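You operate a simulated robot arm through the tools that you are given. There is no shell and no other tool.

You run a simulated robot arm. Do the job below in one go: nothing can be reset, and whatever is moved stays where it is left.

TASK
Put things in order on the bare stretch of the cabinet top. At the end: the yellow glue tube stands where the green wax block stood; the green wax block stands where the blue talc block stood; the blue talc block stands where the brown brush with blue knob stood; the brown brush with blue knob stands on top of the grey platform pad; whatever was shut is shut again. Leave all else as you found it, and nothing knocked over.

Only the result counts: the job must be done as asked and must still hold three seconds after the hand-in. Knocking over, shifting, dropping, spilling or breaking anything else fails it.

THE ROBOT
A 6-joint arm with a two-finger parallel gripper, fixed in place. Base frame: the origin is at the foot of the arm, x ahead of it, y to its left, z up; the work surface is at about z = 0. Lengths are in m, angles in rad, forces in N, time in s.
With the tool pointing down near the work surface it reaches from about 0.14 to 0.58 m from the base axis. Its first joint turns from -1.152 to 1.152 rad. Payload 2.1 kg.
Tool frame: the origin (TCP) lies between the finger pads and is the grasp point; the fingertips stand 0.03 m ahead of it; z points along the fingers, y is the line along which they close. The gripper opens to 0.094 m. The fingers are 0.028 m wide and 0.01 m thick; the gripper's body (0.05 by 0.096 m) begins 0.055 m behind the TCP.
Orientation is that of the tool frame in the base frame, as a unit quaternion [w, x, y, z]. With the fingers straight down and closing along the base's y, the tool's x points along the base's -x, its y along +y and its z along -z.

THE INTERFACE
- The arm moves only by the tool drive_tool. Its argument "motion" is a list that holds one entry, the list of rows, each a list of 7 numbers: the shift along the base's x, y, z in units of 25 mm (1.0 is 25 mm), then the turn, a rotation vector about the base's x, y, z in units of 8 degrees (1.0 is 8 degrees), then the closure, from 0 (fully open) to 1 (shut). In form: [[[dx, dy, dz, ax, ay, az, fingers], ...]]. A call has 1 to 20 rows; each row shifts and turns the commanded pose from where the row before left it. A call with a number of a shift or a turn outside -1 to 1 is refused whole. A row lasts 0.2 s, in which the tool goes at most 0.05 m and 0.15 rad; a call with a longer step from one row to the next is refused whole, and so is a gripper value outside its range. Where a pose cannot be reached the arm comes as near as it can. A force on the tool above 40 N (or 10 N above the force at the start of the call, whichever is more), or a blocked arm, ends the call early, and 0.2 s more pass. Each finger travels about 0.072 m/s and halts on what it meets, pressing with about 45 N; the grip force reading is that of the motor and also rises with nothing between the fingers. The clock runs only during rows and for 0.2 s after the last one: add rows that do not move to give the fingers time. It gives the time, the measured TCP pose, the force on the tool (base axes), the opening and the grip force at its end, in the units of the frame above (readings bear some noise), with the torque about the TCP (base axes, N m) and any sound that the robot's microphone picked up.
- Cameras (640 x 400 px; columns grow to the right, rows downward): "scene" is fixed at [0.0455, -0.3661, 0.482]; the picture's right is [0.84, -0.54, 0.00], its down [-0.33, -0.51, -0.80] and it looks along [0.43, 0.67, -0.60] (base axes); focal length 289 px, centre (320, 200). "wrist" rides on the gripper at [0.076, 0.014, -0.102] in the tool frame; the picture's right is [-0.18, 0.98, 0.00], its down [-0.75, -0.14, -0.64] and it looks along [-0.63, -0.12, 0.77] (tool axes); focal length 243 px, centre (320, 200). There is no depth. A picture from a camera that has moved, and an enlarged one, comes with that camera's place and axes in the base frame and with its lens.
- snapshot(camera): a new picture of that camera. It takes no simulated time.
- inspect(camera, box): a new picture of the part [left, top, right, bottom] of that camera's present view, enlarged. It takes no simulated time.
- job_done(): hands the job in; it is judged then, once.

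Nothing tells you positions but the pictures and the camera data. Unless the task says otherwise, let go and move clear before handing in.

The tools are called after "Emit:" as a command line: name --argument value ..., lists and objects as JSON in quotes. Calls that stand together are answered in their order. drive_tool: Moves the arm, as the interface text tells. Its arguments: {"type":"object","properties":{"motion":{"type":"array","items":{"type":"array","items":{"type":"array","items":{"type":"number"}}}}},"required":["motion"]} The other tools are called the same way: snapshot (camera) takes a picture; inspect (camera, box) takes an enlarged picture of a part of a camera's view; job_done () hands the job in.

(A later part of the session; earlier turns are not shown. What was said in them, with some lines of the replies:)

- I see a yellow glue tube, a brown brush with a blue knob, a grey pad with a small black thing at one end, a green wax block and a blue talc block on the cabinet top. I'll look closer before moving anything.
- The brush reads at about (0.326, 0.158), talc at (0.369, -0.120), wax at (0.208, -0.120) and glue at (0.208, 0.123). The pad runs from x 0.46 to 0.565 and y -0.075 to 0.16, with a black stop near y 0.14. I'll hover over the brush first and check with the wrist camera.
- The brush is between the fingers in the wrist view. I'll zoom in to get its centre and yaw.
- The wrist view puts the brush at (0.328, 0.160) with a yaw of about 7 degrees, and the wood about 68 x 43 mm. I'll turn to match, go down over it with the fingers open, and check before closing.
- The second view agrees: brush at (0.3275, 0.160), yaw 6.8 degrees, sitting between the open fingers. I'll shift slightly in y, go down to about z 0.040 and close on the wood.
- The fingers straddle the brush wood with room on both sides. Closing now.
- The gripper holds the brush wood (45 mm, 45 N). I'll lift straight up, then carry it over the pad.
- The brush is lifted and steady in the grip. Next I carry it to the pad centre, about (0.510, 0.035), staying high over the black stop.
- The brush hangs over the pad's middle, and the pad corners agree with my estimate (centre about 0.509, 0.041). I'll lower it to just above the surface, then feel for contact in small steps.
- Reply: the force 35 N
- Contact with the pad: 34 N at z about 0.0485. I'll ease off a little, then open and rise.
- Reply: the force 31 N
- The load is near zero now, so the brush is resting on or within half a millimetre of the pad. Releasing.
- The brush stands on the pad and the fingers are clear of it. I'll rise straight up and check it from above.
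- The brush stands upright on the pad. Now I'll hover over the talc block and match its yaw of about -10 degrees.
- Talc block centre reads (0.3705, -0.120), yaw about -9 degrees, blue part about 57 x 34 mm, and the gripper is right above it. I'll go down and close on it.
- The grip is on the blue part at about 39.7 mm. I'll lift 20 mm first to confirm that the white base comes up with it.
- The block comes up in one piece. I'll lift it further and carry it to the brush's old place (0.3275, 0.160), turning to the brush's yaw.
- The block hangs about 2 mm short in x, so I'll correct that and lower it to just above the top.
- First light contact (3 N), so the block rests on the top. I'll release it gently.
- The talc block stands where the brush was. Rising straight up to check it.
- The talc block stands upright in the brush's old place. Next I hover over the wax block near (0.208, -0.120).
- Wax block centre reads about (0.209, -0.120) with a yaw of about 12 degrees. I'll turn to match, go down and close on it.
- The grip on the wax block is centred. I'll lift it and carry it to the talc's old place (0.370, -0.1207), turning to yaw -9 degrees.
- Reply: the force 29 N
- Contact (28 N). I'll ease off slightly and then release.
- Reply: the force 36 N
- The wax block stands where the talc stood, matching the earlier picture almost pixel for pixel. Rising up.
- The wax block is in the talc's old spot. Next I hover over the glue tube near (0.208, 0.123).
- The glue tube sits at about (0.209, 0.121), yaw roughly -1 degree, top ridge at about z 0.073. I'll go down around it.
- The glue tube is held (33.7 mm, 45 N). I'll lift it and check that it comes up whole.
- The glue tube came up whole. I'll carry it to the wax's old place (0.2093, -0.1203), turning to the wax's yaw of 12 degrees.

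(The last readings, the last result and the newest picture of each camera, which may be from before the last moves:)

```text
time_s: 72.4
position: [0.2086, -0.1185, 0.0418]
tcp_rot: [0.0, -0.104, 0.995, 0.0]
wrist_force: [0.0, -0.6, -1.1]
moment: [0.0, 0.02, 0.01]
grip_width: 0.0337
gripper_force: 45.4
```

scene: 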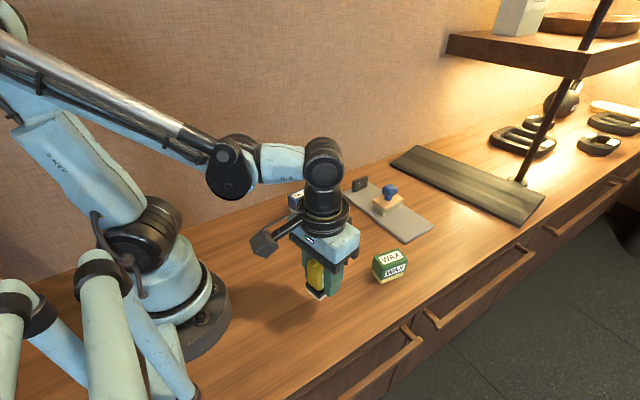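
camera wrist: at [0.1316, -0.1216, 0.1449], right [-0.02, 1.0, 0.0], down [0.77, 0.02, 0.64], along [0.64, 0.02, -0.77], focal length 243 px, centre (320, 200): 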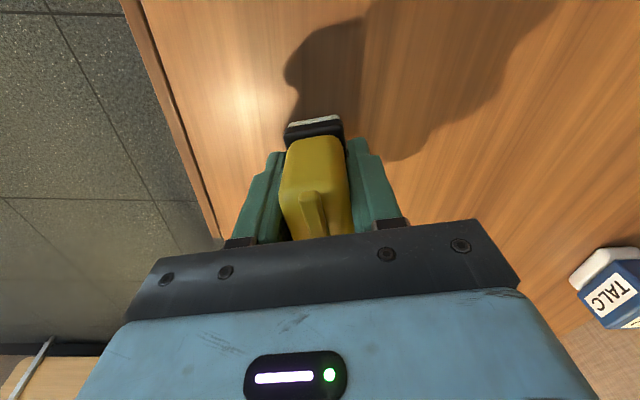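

Emit:
drive_tool --motion '[[[0, 0, -0.02, 0, 0, 0, 0.85], [0, 0, 0, 0, 0, 0, 0.85]]]'

Emit:
inspect --camera "scene" --box '[290, 260, 360, 330]'

Emit:
snapshot --camera "wrist"

```text
time_s: 73.0
position: [0.2091, -0.1186, 0.0407]
tcp_rot: [0.0, -0.104, 0.995, 0.0]
wrist_force: [-5.1, 3.0, 35.9]
moment: [0.12, -0.08, 0.01]
grip_width: 0.034
gripper_force: 45.1
```

```text
5.71 times, centred on (325, 295) of scene
camera zoom: at [0.0455, -0.3661, 0.482], right [0.84, -0.54, 0.0], down [-0.33, -0.51, -0.8], along [0.43, 0.67, -0.6], focal length 1649 px, centre (291, -343)
```

zoom: 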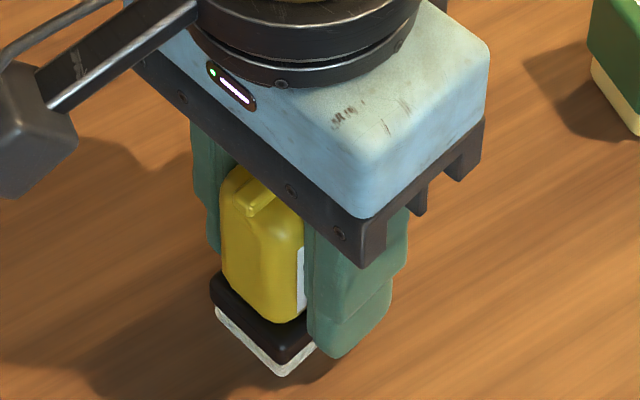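

```text
taken
camera wrist: at [0.1324, -0.1216, 0.1427], right [-0.02, 1.0, 0.0], down [0.77, 0.02, 0.64], along [0.64, 0.02, -0.77], focal length 243 px, centre (320, 200)
```

wrist: 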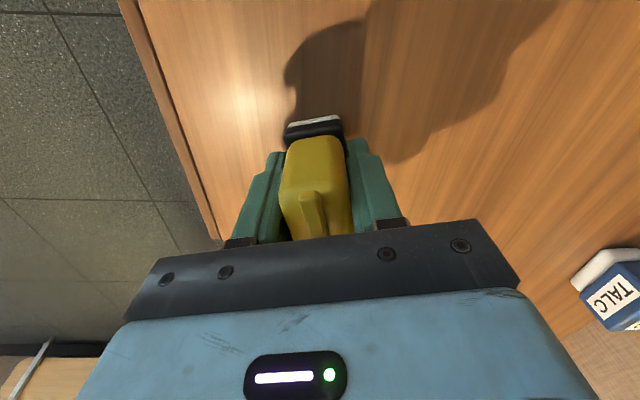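

Contact with the top (36 N). I'll ease off until the load drops before opening.

Emit:
drive_tool --motion '[[[0, 0, 0.025, 0, 0, 0, 0.85], [0, 0, 0, 0, 0, 0, 0.85]]]'

```text
time_s: 73.6
position: [0.2087, -0.1199, 0.0421]
tcp_rot: [0.001, -0.104, 0.995, 0.001]
wrist_force: [0.3, 0.3, -0.5]
moment: [0.01, 0.03, 0.01]
grip_width: 0.0334
gripper_force: 45.2
```

Emit:
drive_tool --motion '[[[0, 0, -0.01, 0, 0, 0, 0.8], [0, 0, 0, 0, 0, 0, 0.65], [0, 0, 0, 0, 0, 0, 0.5], [0, 0, 0, 0, 0, 0, 0.35], [0, 0, 0, 0, 0, 0, 0.2], [0, 0, 0, 0, 0, 0, 0.1], [0, 0, 0, 0, 0, 0, 0.1]]]'

Emit:
snapshot --camera "wrist"

Emit:
inspect --camera "scene" --box '[260, 220, 400, 340]'

```text
time_s: 75.2
position: [0.2085, -0.119, 0.0417]
tcp_rot: [0.0, -0.104, 0.995, 0.0]
wrist_force: [0.0, 0.4, 1.0]
moment: [0.0, 0.01, 0.01]
grip_width: 0.0847
gripper_force: 0.1
```

```text
taken
camera wrist: at [0.132, -0.1219, 0.1433], right [-0.02, 1.0, 0.0], down [0.77, 0.02, 0.64], along [0.64, 0.02, -0.77], focal length 243 px, centre (320, 200)
```

wrist: 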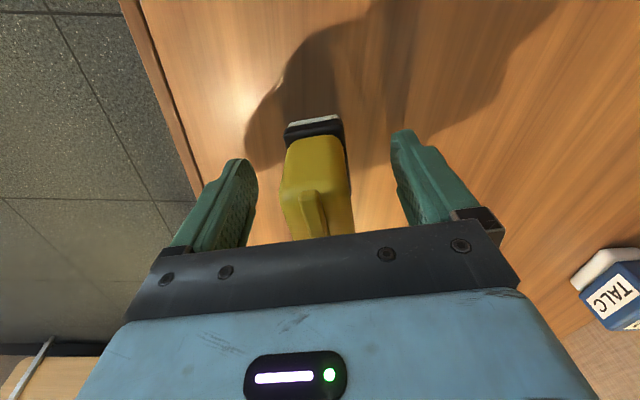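

```text
3.33 times, centred on (330, 280) of scene
camera zoom: at [0.0455, -0.3661, 0.482], right [0.84, -0.54, 0.0], down [-0.33, -0.51, -0.8], along [0.43, 0.67, -0.6], focal length 962 px, centre (287, -67)
```

zoom: 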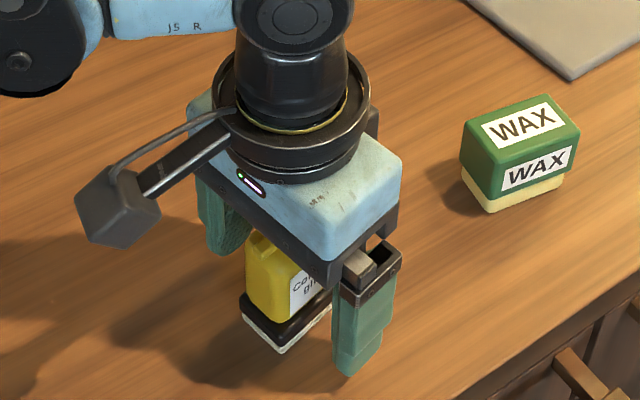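

The glue tube stands free in the wax's old place. I'll rise straight up, move back clear, and check everything.

Emit:
drive_tool --motion '[[[0, 0, 0.4, 0, 0, 0, 0.1], [0, 0, 0.8, 0, 0, 0, 0.05], [0, 0, 0.9, 0, 0, 0, 0], [0, 0, 0.9, 0, 0, 0, 0], [0, 0, 0.9, 0, 0, 0, 0], [0, 0, 0.9, 0, 0, 0, 0], [0, 0, 0.9, 0, 0, 0, 0], [0, 0, 0.9, 0, 0, 0, 0], [0, 0, 0.9, 0, 0, 0, 0], [0, 0, 0.9, 0, 0, 0, 0], [0, 0, 0, 0, 0, 0, 0]]]'

Emit:
snapshot --camera "wrist"

Emit:
snapshot --camera "scene"

Emit:
inspect --camera "scene" --box '[280, 230, 440, 340]'

```text
time_s: 77.6
position: [0.2065, -0.1203, 0.2505]
tcp_rot: [0.0, -0.105, 0.994, 0.0]
wrist_force: [0.4, -0.6, 0.5]
moment: [-0.01, -0.02, -0.03]
grip_width: 0.0939
gripper_force: 0.1
```

```text
taken
camera wrist: at [0.1311, -0.1222, 0.353], right [-0.02, 1.0, 0.0], down [0.77, 0.02, 0.64], along [0.64, 0.02, -0.77], focal length 243 px, centre (320, 200)
```

wrist: 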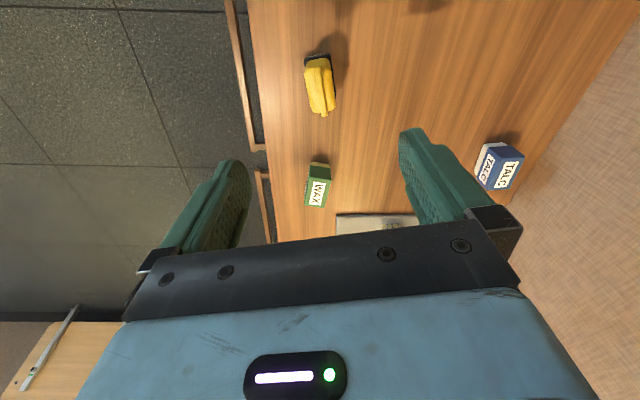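

```text
taken
```

scene: 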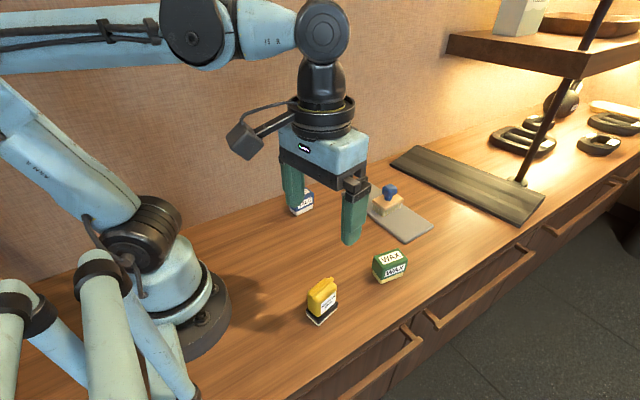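

```text
3.64 times, centred on (360, 285) of scene
camera zoom: at [0.0455, -0.3661, 0.482], right [0.84, -0.54, 0.0], down [-0.33, -0.51, -0.8], along [0.43, 0.67, -0.6], focal length 1050 px, centre (174, -109)
```

zoom: 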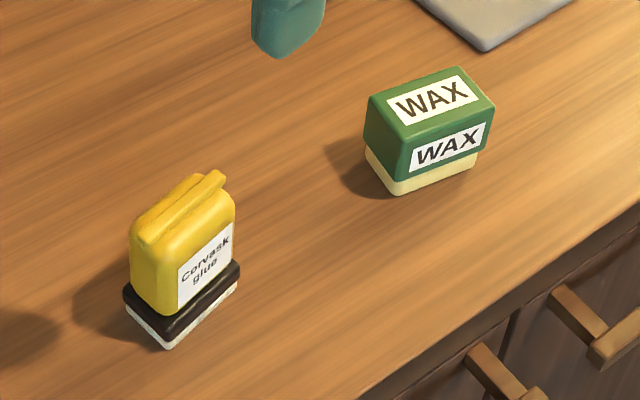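

All four pieces appear in their new places. I'll return the arm to its starting pose for an unobstructed last look.

Emit:
drive_tool --motion '[[[0.2, 0.4, 0.4, 0, 0, 0, 0], [0.3, 0.7, 0.4, 0, 0, -0.17, 0], [0.33, 0.8, 0.4, 0, 0, -0.2, 0], [0.33, 0.8, 0.3, 0, 0, -0.2, 0], [0.33, 0.8, 0.2, 0, 0, -0.2, 0], [0.33, 0.8, 0.2, 0, 0, -0.2, 0], [0.33, 0.8, 0.1, 0, 0, -0.2, 0], [0.33, 0.8, 0, 0, 0, -0.2, 0], [0.3, 0.6, 0, 0, 0, -0.13, 0], [0, 0.2, 0, 0, 0, 0, 0], [0, 0, 0, 0, 0, 0, 0]]]'

Emit:
snapshot --camera "scene"

Emit:
inspect --camera "scene" --box '[230, 160, 450, 300]'

Emit:
snapshot --camera "wrist"

```text
time_s: 80.0
position: [0.2758, 0.0485, 0.3011]
tcp_rot: [0.0, 0.0, 1.0, 0.0]
wrist_force: [-0.3, 0.1, 0.0]
moment: [-0.01, 0.01, -0.01]
grip_width: 0.0938
gripper_force: 0.1
```

```text
taken
```

scene: 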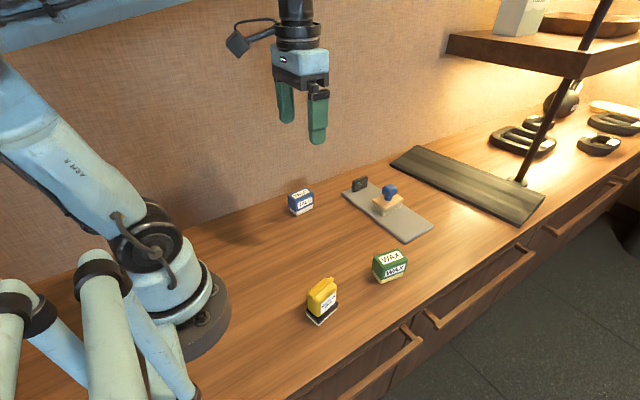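

```text
2.86 times, centred on (340, 230) of scene
camera zoom: at [0.0456, -0.3661, 0.482], right [0.84, -0.54, 0.0], down [-0.33, -0.51, -0.8], along [0.43, 0.67, -0.6], focal length 825 px, centre (263, 114)
```

zoom: 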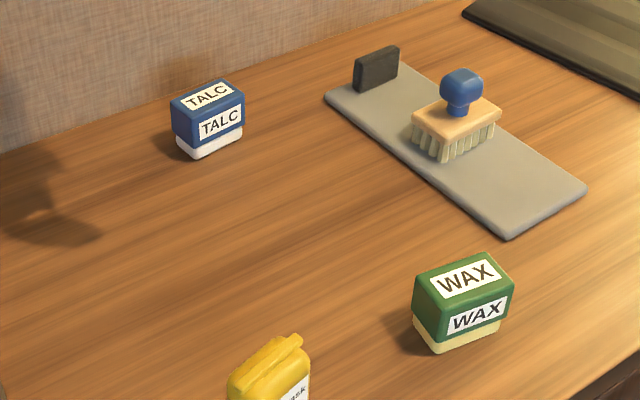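

```text
taken
camera wrist: at [0.2009, 0.0626, 0.4032], right [0.18, 0.98, 0.0], down [0.75, -0.14, 0.64], along [0.63, -0.12, -0.77], focal length 243 px, centre (320, 200)
```

wrist: 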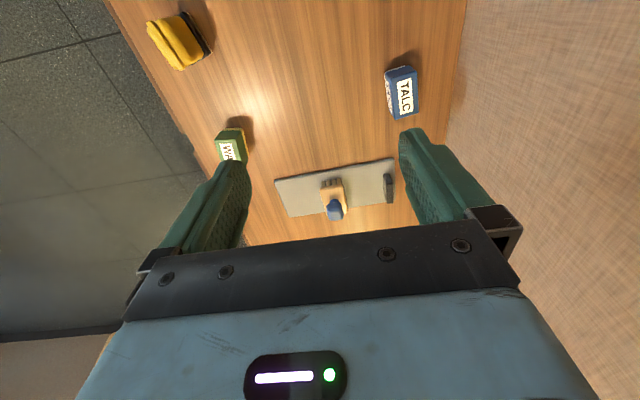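

The brush stands on the unmoved pad, the talc is in the brush's old place, the wax in the talc's and the glue in the wax's. All are upright, the drawers are still shut and the arm is clear, so I'm handing in.

Emit:
job_done

```text
The job is handed in.
```

The four things are in their new places, all upright, and I've handed the job in. I don't have the verdict on it.

- **Brush:** it stands near the middle of the grey pad, clear of the black stop. The pad did not move.
- **Talc block:** it stands where the brush was, within about 2 mm by the camera.
- **Wax block:** it stands where the talc was. The before and after pictures match almost exactly.
- **Glue tube:** it stands where the wax was, about 2–3 mm off by the camera.

I turned each piece to roughly the angle of the one it replaced. Nothing else looks shifted or knocked over in the last pictures. Nothing had to be opened, and the drawers are still shut. The gripper is open and back at its starting pose.
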